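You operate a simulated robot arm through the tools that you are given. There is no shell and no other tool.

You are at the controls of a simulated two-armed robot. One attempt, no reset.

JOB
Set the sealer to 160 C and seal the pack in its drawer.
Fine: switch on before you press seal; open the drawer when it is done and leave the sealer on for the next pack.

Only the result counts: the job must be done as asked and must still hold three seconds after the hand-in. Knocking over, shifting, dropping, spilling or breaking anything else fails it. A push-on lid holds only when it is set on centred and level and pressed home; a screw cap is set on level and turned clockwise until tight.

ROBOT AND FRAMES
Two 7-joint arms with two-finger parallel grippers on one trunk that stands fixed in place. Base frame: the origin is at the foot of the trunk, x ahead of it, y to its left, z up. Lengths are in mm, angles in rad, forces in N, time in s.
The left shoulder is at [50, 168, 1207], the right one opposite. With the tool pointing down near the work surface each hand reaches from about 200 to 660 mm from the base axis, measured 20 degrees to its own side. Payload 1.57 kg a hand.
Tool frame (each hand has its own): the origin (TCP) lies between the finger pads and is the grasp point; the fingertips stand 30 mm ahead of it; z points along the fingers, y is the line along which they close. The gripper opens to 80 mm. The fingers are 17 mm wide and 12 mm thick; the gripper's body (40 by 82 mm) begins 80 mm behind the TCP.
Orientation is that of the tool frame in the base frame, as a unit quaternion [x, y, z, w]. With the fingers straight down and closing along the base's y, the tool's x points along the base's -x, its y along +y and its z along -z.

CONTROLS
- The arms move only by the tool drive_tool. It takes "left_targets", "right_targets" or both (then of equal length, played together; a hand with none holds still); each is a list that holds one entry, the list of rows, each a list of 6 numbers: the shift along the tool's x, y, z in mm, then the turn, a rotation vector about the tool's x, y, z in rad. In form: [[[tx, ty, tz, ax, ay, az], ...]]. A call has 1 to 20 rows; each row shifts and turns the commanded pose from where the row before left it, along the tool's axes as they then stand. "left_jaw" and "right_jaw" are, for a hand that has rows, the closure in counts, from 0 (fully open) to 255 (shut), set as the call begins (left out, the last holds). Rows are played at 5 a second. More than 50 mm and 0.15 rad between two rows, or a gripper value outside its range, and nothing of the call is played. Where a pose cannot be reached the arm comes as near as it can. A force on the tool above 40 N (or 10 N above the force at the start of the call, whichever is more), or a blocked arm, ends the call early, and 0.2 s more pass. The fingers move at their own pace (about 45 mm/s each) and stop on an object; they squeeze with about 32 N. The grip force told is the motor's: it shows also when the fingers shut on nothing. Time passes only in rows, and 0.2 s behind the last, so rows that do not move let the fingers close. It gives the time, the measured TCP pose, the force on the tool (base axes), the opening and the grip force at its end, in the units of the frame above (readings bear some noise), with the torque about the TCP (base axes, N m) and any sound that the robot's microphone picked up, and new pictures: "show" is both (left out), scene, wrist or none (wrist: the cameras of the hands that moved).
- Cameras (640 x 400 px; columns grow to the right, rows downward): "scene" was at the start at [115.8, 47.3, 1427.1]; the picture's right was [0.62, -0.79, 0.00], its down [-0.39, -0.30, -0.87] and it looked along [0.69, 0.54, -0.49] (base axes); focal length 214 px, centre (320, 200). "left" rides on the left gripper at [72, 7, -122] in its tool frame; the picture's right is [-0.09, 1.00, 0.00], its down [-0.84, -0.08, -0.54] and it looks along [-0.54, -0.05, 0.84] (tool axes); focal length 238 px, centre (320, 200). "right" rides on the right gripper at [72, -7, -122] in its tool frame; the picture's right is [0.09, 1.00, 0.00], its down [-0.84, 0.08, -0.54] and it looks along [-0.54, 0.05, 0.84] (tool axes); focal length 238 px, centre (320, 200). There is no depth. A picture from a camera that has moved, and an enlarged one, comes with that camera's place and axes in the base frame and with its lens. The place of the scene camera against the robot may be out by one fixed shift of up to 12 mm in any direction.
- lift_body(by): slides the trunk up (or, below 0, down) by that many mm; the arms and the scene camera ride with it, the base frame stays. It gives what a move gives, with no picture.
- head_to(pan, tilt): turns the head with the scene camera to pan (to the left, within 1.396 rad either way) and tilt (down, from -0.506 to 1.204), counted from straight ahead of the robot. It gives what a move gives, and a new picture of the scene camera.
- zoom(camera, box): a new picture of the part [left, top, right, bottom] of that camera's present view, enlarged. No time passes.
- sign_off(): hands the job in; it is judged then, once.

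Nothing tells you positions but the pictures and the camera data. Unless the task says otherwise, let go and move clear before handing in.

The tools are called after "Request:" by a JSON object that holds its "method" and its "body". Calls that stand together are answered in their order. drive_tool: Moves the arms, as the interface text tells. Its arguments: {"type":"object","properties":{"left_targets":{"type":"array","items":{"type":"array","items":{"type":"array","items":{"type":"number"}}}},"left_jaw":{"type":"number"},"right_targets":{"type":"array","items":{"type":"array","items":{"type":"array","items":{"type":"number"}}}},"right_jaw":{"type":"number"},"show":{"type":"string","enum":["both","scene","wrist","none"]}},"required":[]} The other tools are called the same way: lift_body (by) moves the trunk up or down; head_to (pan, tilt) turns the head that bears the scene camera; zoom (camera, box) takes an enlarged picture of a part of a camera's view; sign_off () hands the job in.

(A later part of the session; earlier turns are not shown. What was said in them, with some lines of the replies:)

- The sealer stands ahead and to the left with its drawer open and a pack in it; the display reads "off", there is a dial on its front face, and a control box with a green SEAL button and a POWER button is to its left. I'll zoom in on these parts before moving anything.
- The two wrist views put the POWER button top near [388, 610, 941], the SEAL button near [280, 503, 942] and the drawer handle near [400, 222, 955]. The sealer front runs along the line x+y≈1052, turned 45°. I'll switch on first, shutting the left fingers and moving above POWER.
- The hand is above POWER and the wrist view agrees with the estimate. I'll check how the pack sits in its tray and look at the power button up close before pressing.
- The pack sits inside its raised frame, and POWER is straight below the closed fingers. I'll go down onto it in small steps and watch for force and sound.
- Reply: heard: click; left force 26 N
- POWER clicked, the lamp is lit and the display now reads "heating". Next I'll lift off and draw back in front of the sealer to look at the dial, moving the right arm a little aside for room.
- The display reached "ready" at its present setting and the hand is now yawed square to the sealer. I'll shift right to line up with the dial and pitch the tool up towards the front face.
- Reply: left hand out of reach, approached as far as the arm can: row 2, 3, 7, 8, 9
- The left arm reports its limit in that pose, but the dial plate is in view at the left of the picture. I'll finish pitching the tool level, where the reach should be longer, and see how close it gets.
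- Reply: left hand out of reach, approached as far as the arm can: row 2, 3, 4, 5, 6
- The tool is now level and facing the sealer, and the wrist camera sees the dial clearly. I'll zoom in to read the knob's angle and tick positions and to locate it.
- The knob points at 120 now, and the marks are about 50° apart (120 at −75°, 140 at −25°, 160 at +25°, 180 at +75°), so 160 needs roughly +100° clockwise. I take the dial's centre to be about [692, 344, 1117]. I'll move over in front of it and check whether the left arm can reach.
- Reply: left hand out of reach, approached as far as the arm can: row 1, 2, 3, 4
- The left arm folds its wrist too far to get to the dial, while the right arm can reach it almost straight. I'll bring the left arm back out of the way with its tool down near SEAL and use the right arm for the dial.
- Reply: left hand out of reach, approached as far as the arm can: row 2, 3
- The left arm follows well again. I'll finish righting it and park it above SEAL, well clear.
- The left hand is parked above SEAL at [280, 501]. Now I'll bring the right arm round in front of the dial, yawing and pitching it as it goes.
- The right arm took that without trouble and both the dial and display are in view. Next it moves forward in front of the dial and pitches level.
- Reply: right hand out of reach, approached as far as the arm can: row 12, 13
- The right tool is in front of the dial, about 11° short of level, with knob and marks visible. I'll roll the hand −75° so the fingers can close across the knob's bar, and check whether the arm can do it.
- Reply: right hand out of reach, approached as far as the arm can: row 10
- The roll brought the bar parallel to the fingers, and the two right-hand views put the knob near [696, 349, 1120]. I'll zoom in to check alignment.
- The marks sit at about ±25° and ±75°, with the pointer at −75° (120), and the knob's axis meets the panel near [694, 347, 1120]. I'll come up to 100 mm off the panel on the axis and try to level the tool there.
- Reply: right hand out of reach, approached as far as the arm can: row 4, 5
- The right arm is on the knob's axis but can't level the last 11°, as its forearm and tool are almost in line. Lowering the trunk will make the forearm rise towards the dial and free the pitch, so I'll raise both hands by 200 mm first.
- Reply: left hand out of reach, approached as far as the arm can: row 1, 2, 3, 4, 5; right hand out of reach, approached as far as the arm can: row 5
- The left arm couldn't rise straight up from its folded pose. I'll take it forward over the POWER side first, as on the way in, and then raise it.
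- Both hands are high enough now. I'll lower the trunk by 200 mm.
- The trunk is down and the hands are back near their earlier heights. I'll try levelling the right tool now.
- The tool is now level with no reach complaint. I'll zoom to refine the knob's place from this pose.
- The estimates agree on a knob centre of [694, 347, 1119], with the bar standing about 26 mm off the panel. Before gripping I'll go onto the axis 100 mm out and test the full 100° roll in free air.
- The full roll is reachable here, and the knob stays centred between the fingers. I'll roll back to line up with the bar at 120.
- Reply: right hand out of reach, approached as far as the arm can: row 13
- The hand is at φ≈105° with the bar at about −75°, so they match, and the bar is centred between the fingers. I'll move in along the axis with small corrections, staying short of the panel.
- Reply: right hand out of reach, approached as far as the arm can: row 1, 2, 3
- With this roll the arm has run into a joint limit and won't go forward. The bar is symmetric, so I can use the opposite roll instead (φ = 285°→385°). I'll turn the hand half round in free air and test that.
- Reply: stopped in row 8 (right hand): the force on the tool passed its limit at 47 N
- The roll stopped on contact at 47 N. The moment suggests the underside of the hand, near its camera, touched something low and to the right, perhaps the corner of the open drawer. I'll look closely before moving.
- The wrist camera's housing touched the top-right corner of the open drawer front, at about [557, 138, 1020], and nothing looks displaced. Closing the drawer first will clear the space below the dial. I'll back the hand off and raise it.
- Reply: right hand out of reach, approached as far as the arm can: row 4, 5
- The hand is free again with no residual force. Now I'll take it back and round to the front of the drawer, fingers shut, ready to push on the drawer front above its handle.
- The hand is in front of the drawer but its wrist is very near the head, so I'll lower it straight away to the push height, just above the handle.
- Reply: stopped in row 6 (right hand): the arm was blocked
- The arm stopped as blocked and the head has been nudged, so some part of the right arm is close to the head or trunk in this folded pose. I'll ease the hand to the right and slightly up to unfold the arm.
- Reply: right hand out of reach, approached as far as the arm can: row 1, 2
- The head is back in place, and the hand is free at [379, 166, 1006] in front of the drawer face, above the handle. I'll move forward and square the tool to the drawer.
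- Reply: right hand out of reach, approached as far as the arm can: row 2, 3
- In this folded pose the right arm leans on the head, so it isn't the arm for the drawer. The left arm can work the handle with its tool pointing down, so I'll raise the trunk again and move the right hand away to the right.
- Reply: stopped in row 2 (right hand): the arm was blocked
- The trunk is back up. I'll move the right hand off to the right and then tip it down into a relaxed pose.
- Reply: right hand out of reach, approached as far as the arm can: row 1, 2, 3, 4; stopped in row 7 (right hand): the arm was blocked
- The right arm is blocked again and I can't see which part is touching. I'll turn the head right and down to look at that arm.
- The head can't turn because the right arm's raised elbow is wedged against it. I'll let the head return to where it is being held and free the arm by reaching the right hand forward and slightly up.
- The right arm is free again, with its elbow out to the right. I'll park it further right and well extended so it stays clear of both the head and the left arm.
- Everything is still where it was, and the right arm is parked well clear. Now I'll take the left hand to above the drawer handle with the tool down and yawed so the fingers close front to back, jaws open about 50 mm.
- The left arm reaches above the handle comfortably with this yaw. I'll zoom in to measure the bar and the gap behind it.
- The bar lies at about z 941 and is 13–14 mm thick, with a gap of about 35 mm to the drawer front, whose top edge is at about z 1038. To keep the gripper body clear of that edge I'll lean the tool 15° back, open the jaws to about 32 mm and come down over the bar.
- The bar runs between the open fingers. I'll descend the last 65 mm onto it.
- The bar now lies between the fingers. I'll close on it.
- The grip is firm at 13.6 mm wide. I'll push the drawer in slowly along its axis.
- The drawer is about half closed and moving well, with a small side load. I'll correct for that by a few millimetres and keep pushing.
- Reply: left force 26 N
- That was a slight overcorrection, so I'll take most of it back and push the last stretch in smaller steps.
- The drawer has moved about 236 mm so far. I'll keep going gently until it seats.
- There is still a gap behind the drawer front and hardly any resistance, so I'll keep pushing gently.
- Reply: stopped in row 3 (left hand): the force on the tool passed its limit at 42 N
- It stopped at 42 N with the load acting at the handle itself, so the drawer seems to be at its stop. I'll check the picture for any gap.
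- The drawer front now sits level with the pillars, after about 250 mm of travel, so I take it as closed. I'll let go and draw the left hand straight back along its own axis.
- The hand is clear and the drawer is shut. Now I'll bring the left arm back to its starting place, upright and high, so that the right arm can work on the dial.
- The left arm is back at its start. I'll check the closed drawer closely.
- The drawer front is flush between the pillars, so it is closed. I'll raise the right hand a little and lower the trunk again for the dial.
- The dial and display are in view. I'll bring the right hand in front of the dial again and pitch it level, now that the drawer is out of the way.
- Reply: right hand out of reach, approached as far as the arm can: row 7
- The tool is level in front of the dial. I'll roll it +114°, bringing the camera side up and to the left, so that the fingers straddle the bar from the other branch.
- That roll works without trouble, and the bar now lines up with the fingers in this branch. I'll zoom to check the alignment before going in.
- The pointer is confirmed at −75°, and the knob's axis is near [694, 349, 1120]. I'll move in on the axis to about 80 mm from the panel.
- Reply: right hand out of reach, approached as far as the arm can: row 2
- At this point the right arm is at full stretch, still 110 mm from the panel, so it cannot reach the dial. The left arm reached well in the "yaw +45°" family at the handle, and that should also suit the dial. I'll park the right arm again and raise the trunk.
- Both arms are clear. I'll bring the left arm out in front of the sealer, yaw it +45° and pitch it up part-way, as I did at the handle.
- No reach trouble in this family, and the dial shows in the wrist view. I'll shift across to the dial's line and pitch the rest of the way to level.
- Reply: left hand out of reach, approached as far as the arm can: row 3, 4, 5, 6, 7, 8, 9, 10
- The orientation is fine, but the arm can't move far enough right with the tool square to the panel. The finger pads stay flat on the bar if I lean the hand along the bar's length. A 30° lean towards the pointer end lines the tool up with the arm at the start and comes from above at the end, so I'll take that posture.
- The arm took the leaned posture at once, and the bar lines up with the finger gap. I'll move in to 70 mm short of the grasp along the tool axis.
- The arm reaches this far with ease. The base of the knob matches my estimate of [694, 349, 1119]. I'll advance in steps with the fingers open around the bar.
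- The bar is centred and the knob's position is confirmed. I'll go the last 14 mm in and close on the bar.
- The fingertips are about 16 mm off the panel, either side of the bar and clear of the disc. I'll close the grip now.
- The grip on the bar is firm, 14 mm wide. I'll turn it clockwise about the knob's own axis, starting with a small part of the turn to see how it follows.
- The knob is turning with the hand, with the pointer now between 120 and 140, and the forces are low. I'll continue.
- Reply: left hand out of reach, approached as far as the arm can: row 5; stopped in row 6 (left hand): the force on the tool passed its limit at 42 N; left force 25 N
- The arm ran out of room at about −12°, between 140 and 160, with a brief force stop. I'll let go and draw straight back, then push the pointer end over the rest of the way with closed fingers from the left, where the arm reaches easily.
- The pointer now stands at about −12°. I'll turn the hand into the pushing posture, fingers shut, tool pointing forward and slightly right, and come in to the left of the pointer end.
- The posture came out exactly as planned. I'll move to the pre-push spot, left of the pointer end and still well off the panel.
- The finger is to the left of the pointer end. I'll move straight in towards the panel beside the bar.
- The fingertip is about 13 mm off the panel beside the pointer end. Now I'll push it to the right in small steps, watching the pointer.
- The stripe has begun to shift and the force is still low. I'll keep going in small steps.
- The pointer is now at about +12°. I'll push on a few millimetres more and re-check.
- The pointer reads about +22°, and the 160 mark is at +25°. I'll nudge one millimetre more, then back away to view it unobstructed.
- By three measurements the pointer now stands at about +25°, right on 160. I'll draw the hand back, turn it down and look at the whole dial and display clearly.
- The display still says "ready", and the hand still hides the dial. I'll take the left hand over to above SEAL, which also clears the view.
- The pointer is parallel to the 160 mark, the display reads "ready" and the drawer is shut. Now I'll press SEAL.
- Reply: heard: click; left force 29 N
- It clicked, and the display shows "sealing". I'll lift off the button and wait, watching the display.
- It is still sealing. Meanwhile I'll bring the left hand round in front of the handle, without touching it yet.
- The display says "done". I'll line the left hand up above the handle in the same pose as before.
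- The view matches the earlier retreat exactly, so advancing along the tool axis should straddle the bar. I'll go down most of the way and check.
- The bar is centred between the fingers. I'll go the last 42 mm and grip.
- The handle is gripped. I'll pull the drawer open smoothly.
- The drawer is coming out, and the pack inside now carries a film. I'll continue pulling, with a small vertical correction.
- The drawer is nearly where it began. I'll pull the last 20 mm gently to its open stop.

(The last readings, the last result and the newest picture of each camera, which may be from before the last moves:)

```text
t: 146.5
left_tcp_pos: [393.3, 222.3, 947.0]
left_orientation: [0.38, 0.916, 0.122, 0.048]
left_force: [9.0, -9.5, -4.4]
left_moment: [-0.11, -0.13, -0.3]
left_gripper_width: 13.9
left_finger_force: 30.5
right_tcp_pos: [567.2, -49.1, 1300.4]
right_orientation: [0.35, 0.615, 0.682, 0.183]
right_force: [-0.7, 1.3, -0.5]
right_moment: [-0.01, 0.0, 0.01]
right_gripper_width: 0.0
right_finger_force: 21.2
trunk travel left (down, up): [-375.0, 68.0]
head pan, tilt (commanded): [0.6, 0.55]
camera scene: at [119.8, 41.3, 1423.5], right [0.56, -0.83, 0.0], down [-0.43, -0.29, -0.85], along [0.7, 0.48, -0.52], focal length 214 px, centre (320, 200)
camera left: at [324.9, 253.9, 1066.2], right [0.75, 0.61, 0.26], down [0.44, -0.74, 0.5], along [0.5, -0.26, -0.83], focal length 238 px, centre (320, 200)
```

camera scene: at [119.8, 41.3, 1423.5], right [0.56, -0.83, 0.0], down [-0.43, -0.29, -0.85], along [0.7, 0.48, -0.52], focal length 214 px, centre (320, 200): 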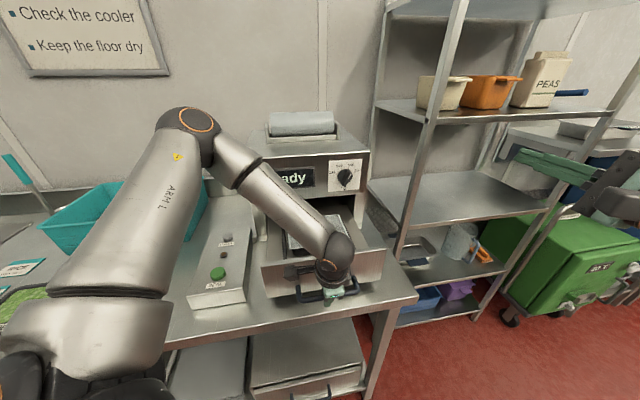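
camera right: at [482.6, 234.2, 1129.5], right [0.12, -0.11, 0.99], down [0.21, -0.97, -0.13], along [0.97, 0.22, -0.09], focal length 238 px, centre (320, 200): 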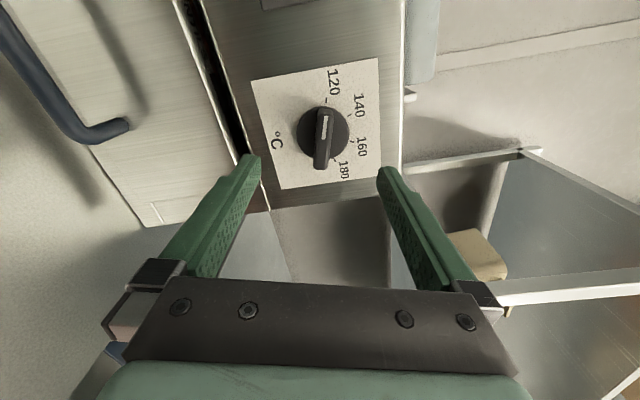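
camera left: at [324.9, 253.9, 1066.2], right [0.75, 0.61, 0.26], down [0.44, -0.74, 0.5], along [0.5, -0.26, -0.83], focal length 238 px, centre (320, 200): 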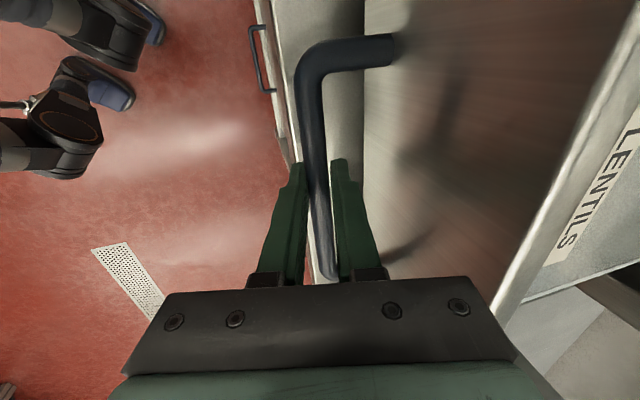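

The drawer is within about 3 mm of where it started. I'll take out the side load and pull the last bit, then let go.

Request:
{"method": "drive_tool", "body": {"left_targets": [[[-1.2, -1.5, -0.4, 0, 0, 0], [0, -1.5, -0.4, 0, 0, 0], [0, 0, 0, 0, 0, 0]]], "show": "none"}}

Request:
{"method": "drive_tool", "body": {"left_targets": [[[0, 0, 0, 0, 0, 0], [0, 0, 0, 0, 0, 0], [0, 0, 0, 0, 0, 0]]], "left_jaw": 153, "show": "both"}}

```text
t: 147.3
left_tcp_pos: [393.1, 218.3, 947.7]
left_orientation: [0.379, 0.916, 0.123, 0.048]
left_force: [3.2, -2.2, -0.3]
left_moment: [0.1, 0.11, -0.24]
left_gripper_width: 13.8
left_finger_force: 30.0
right_tcp_pos: [565.6, -49.3, 1302.1]
right_orientation: [0.35, 0.616, 0.681, 0.184]
right_force: [0.3, -0.4, 0.6]
right_moment: [0.0, -0.01, 0.0]
right_gripper_width: 0.0
right_finger_force: 21.1
trunk travel left (down, up): [-375.0, 68.0]
head pan, tilt (commanded): [0.6, 0.55]
```

```text
t: 148.1
left_tcp_pos: [392.2, 218.1, 947.0]
left_orientation: [0.379, 0.916, 0.122, 0.049]
left_force: [-0.2, 0.4, 0.6]
left_moment: [0.01, -0.03, 0.01]
left_gripper_width: 32.3
left_finger_force: 0.1
right_tcp_pos: [565.1, -49.5, 1301.2]
right_orientation: [0.349, 0.616, 0.682, 0.183]
right_force: [0.3, 0.3, -1.4]
right_moment: [-0.03, 0.0, 0.0]
right_gripper_width: 0.0
right_finger_force: 21.7
trunk travel left (down, up): [-375.0, 68.0]
head pan, tilt (commanded): [0.6, 0.55]
camera scene: at [118.4, 42.1, 1423.7], right [0.56, -0.83, 0.0], down [-0.43, -0.3, -0.85], along [0.7, 0.48, -0.52], focal length 214 px, centre (320, 200)
camera left: at [322.7, 251.2, 1066.3], right [0.75, 0.61, 0.26], down [0.44, -0.74, 0.5], along [0.5, -0.26, -0.83], focal length 238 px, centre (320, 200)
```

scene: 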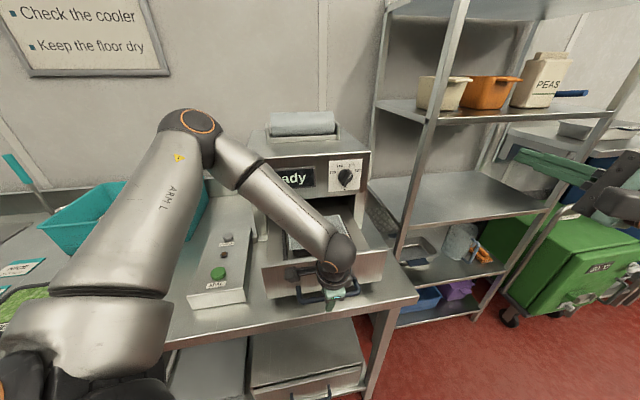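
left: 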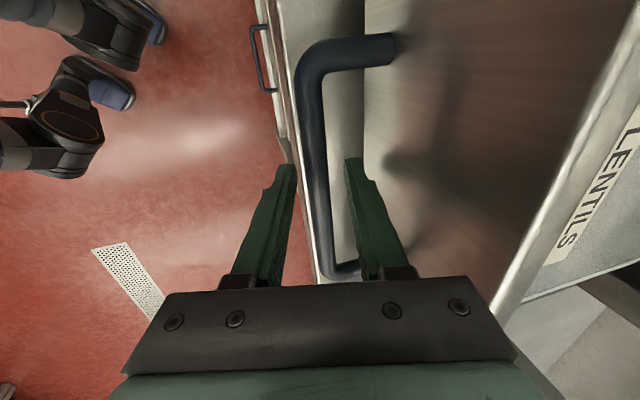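

The drawer is open and released. I'll withdraw along the tool axis, then raise the hand clear and inspect.

Request:
{"method": "drive_tool", "body": {"left_targets": [[[0, 0, -20, 0, 0, 0], [0, 0, -30, 0, 0, 0], [0, 0, -40, 0, 0, 0], [0, 0, -40, 0, 0, 0], [0, 0, -30, 0, 0, 0], [0, 0, 0, 0.13, 0, 0], [0, 0, 0, 0.13, 0, 0], [0, 0, 0, 0, 0, -0.1309], [0, 0, 0, 0, 0, -0.1309], [0, 0, 0, 0, 0, -0.1309], [0, 0, 0, 0, 0, -0.1309], [0, 0, 0, 0, 0, -0.1309], [0, 0, 0, 0, 0, -0.1309], [0, 0, 0, 0, 0, 0]]], "show": "both"}}

```text
t: 151.1
left_tcp_pos: [362.8, 187.6, 1102.8]
left_orientation: [0.0, 1.0, 0.002, 0.0]
left_force: [-0.2, -0.4, -0.2]
left_moment: [0.0, 0.0, -0.02]
left_gripper_width: 32.1
left_finger_force: 0.0
right_tcp_pos: [564.1, -48.2, 1300.9]
right_orientation: [0.35, 0.616, 0.682, 0.183]
right_force: [-0.5, 1.1, 0.5]
right_moment: [0.02, 0.0, 0.02]
right_gripper_width: 0.0
right_finger_force: 21.0
trunk travel left (down, up): [-375.0, 68.0]
head pan, tilt (commanded): [0.6, 0.55]
camera scene: at [118.4, 42.1, 1423.7], right [0.56, -0.83, 0.0], down [-0.43, -0.3, -0.85], along [0.7, 0.48, -0.52], focal length 214 px, centre (320, 200)
camera left: at [290.2, 194.9, 1223.2], right [0.09, 1.0, 0.0], down [0.84, -0.08, 0.54], along [0.54, -0.05, -0.84], focal length 238 px, centre (320, 200)
```

scene: 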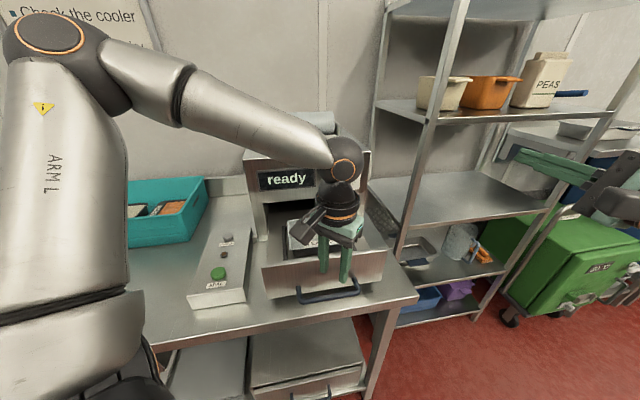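
left: 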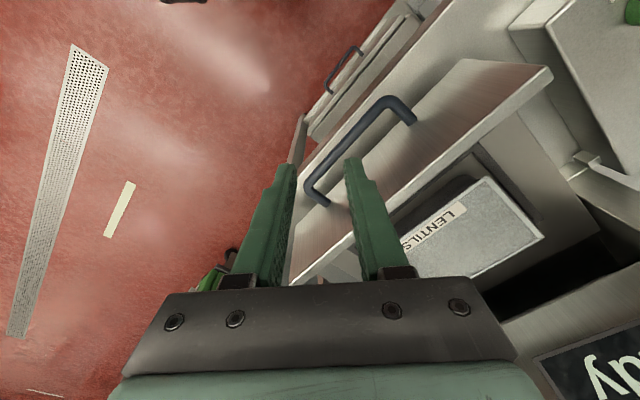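

The pack is sealed with film, the drawer is open and the display reads "ready", so the sealer is still on. I'll return the left arm to its start and take a last look.

Request:
{"method": "drive_tool", "body": {"left_targets": [[[3.9, 20, -35, 0, 0, 0], [3.9, 28, -30, 0, 0, 0], [3.9, 35, -25, 0, 0, 0], [3.9, 35, -25, 0, 0, 0], [3.9, 35, -25, 0, 0, 0], [3.9, 35, -20, 0, 0, 0], [3.9, 35, -15, 0, 0, 0], [3.9, 35, -5, 0, 0, 0], [0, 0, 0, 0, 0, 0]]], "show": "both"}}

Request:
{"method": "zoom", "body": {"camera": "scene", "box": [240, 140, 400, 240]}}

Request:
{"method": "zoom", "body": {"camera": "scene", "box": [310, 150, 390, 200]}}

Request:
{"method": "zoom", "body": {"camera": "scene", "box": [180, 200, 400, 320]}}

```text
t: 153.1
left_tcp_pos: [330.6, 446.3, 1285.0]
left_orientation: [0.001, 1.0, 0.002, 0.0]
left_force: [0.7, 0.2, -0.1]
left_moment: [-0.01, -0.03, -0.04]
left_gripper_width: 31.9
left_finger_force: 0.0
right_tcp_pos: [566.1, -49.6, 1301.8]
right_orientation: [0.349, 0.616, 0.682, 0.184]
right_force: [0.1, -0.1, 0.4]
right_moment: [0.0, 0.02, 0.01]
right_gripper_width: 0.0
right_finger_force: 21.0
trunk travel left (down, up): [-375.0, 68.0]
head pan, tilt (commanded): [0.6, 0.55]
camera scene: at [118.4, 41.8, 1423.7], right [0.56, -0.83, 0.0], down [-0.43, -0.29, -0.85], along [0.7, 0.48, -0.52], focal length 214 px, centre (320, 200)
camera left: at [258.1, 452.3, 1405.7], right [0.09, 1.0, 0.0], down [0.84, -0.08, 0.54], along [0.54, -0.05, -0.84], focal length 238 px, centre (320, 200)
```

scene: 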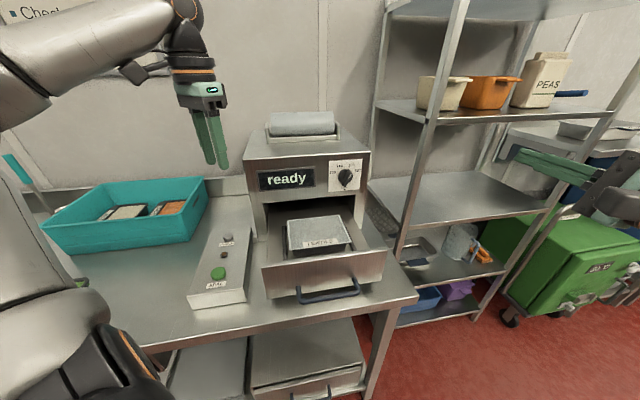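
left: 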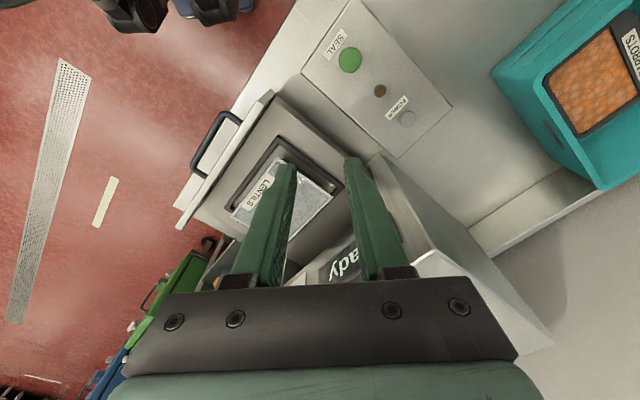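

```text
4.00 times, centred on (320, 190) of scene
camera zoom: at [118.4, 41.8, 1423.7], right [0.56, -0.83, 0.0], down [-0.43, -0.29, -0.85], along [0.7, 0.48, -0.52], focal length 858 px, centre (320, 240)
```

zoom: 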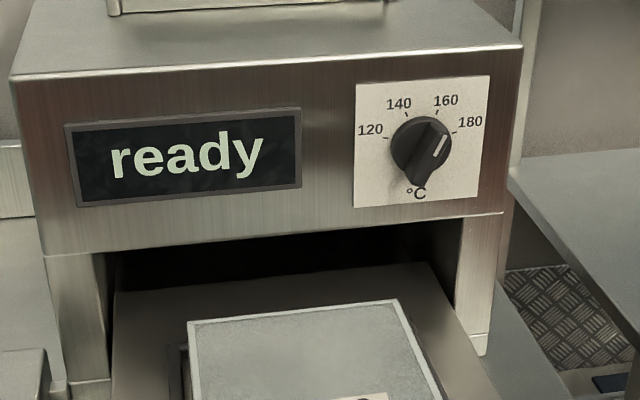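

```text
8.00 times, centred on (350, 175) of scene
camera zoom: at [118.4, 41.8, 1423.7], right [0.56, -0.83, 0.0], down [-0.43, -0.29, -0.85], along [0.7, 0.48, -0.52], focal length 1716 px, centre (80, 400)
```

zoom: 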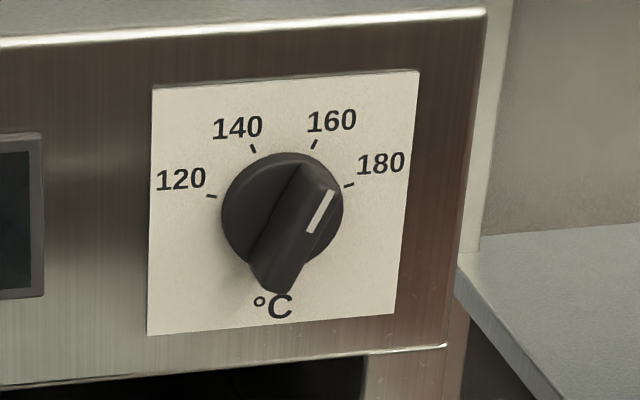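

```text
2.91 times, centred on (290, 260) of scene
camera zoom: at [118.4, 41.8, 1423.7], right [0.56, -0.83, 0.0], down [-0.43, -0.29, -0.85], along [0.7, 0.48, -0.52], focal length 624 px, centre (407, 26)
```

zoom: 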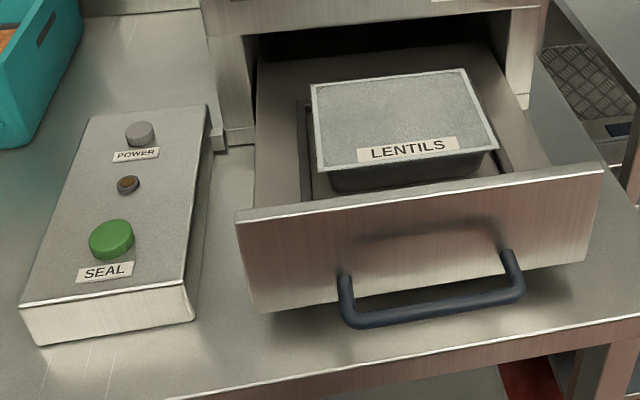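

The pack is filmed over and sitting in the open drawer, and the dial is on 160. The display reads "ready", so the sealer is still on, both hands are clear and nothing else has been disturbed. I'm handing the job in.

Request:
{"method": "sign_off", "body": {}}

```text
The job is handed in.
```

The lentil pack is sealed and sitting in the open drawer. The dial is at 160 °C, and the sealer is still on and showing "ready" for the next pack. I handed the job in at that point; the hand-in did not report a verdict.

- **Order:** I switched on first, then shut the drawer, set the dial, pressed SEAL and waited for "done" before opening the drawer.
- **Dial:** I set it by eye. The pointer lines up with the 160 mark to within a degree or two. The display never shows a temperature, and it stayed on "ready" after the turn from 120, so the pointer is the only check on the setting.
- **Contacts:** While I was moving into place, the right hand touched the corner of the open drawer at about 47 N. The right arm also pressed against the robot's own head for a while. In the pictures, nothing was knocked over or shifted.
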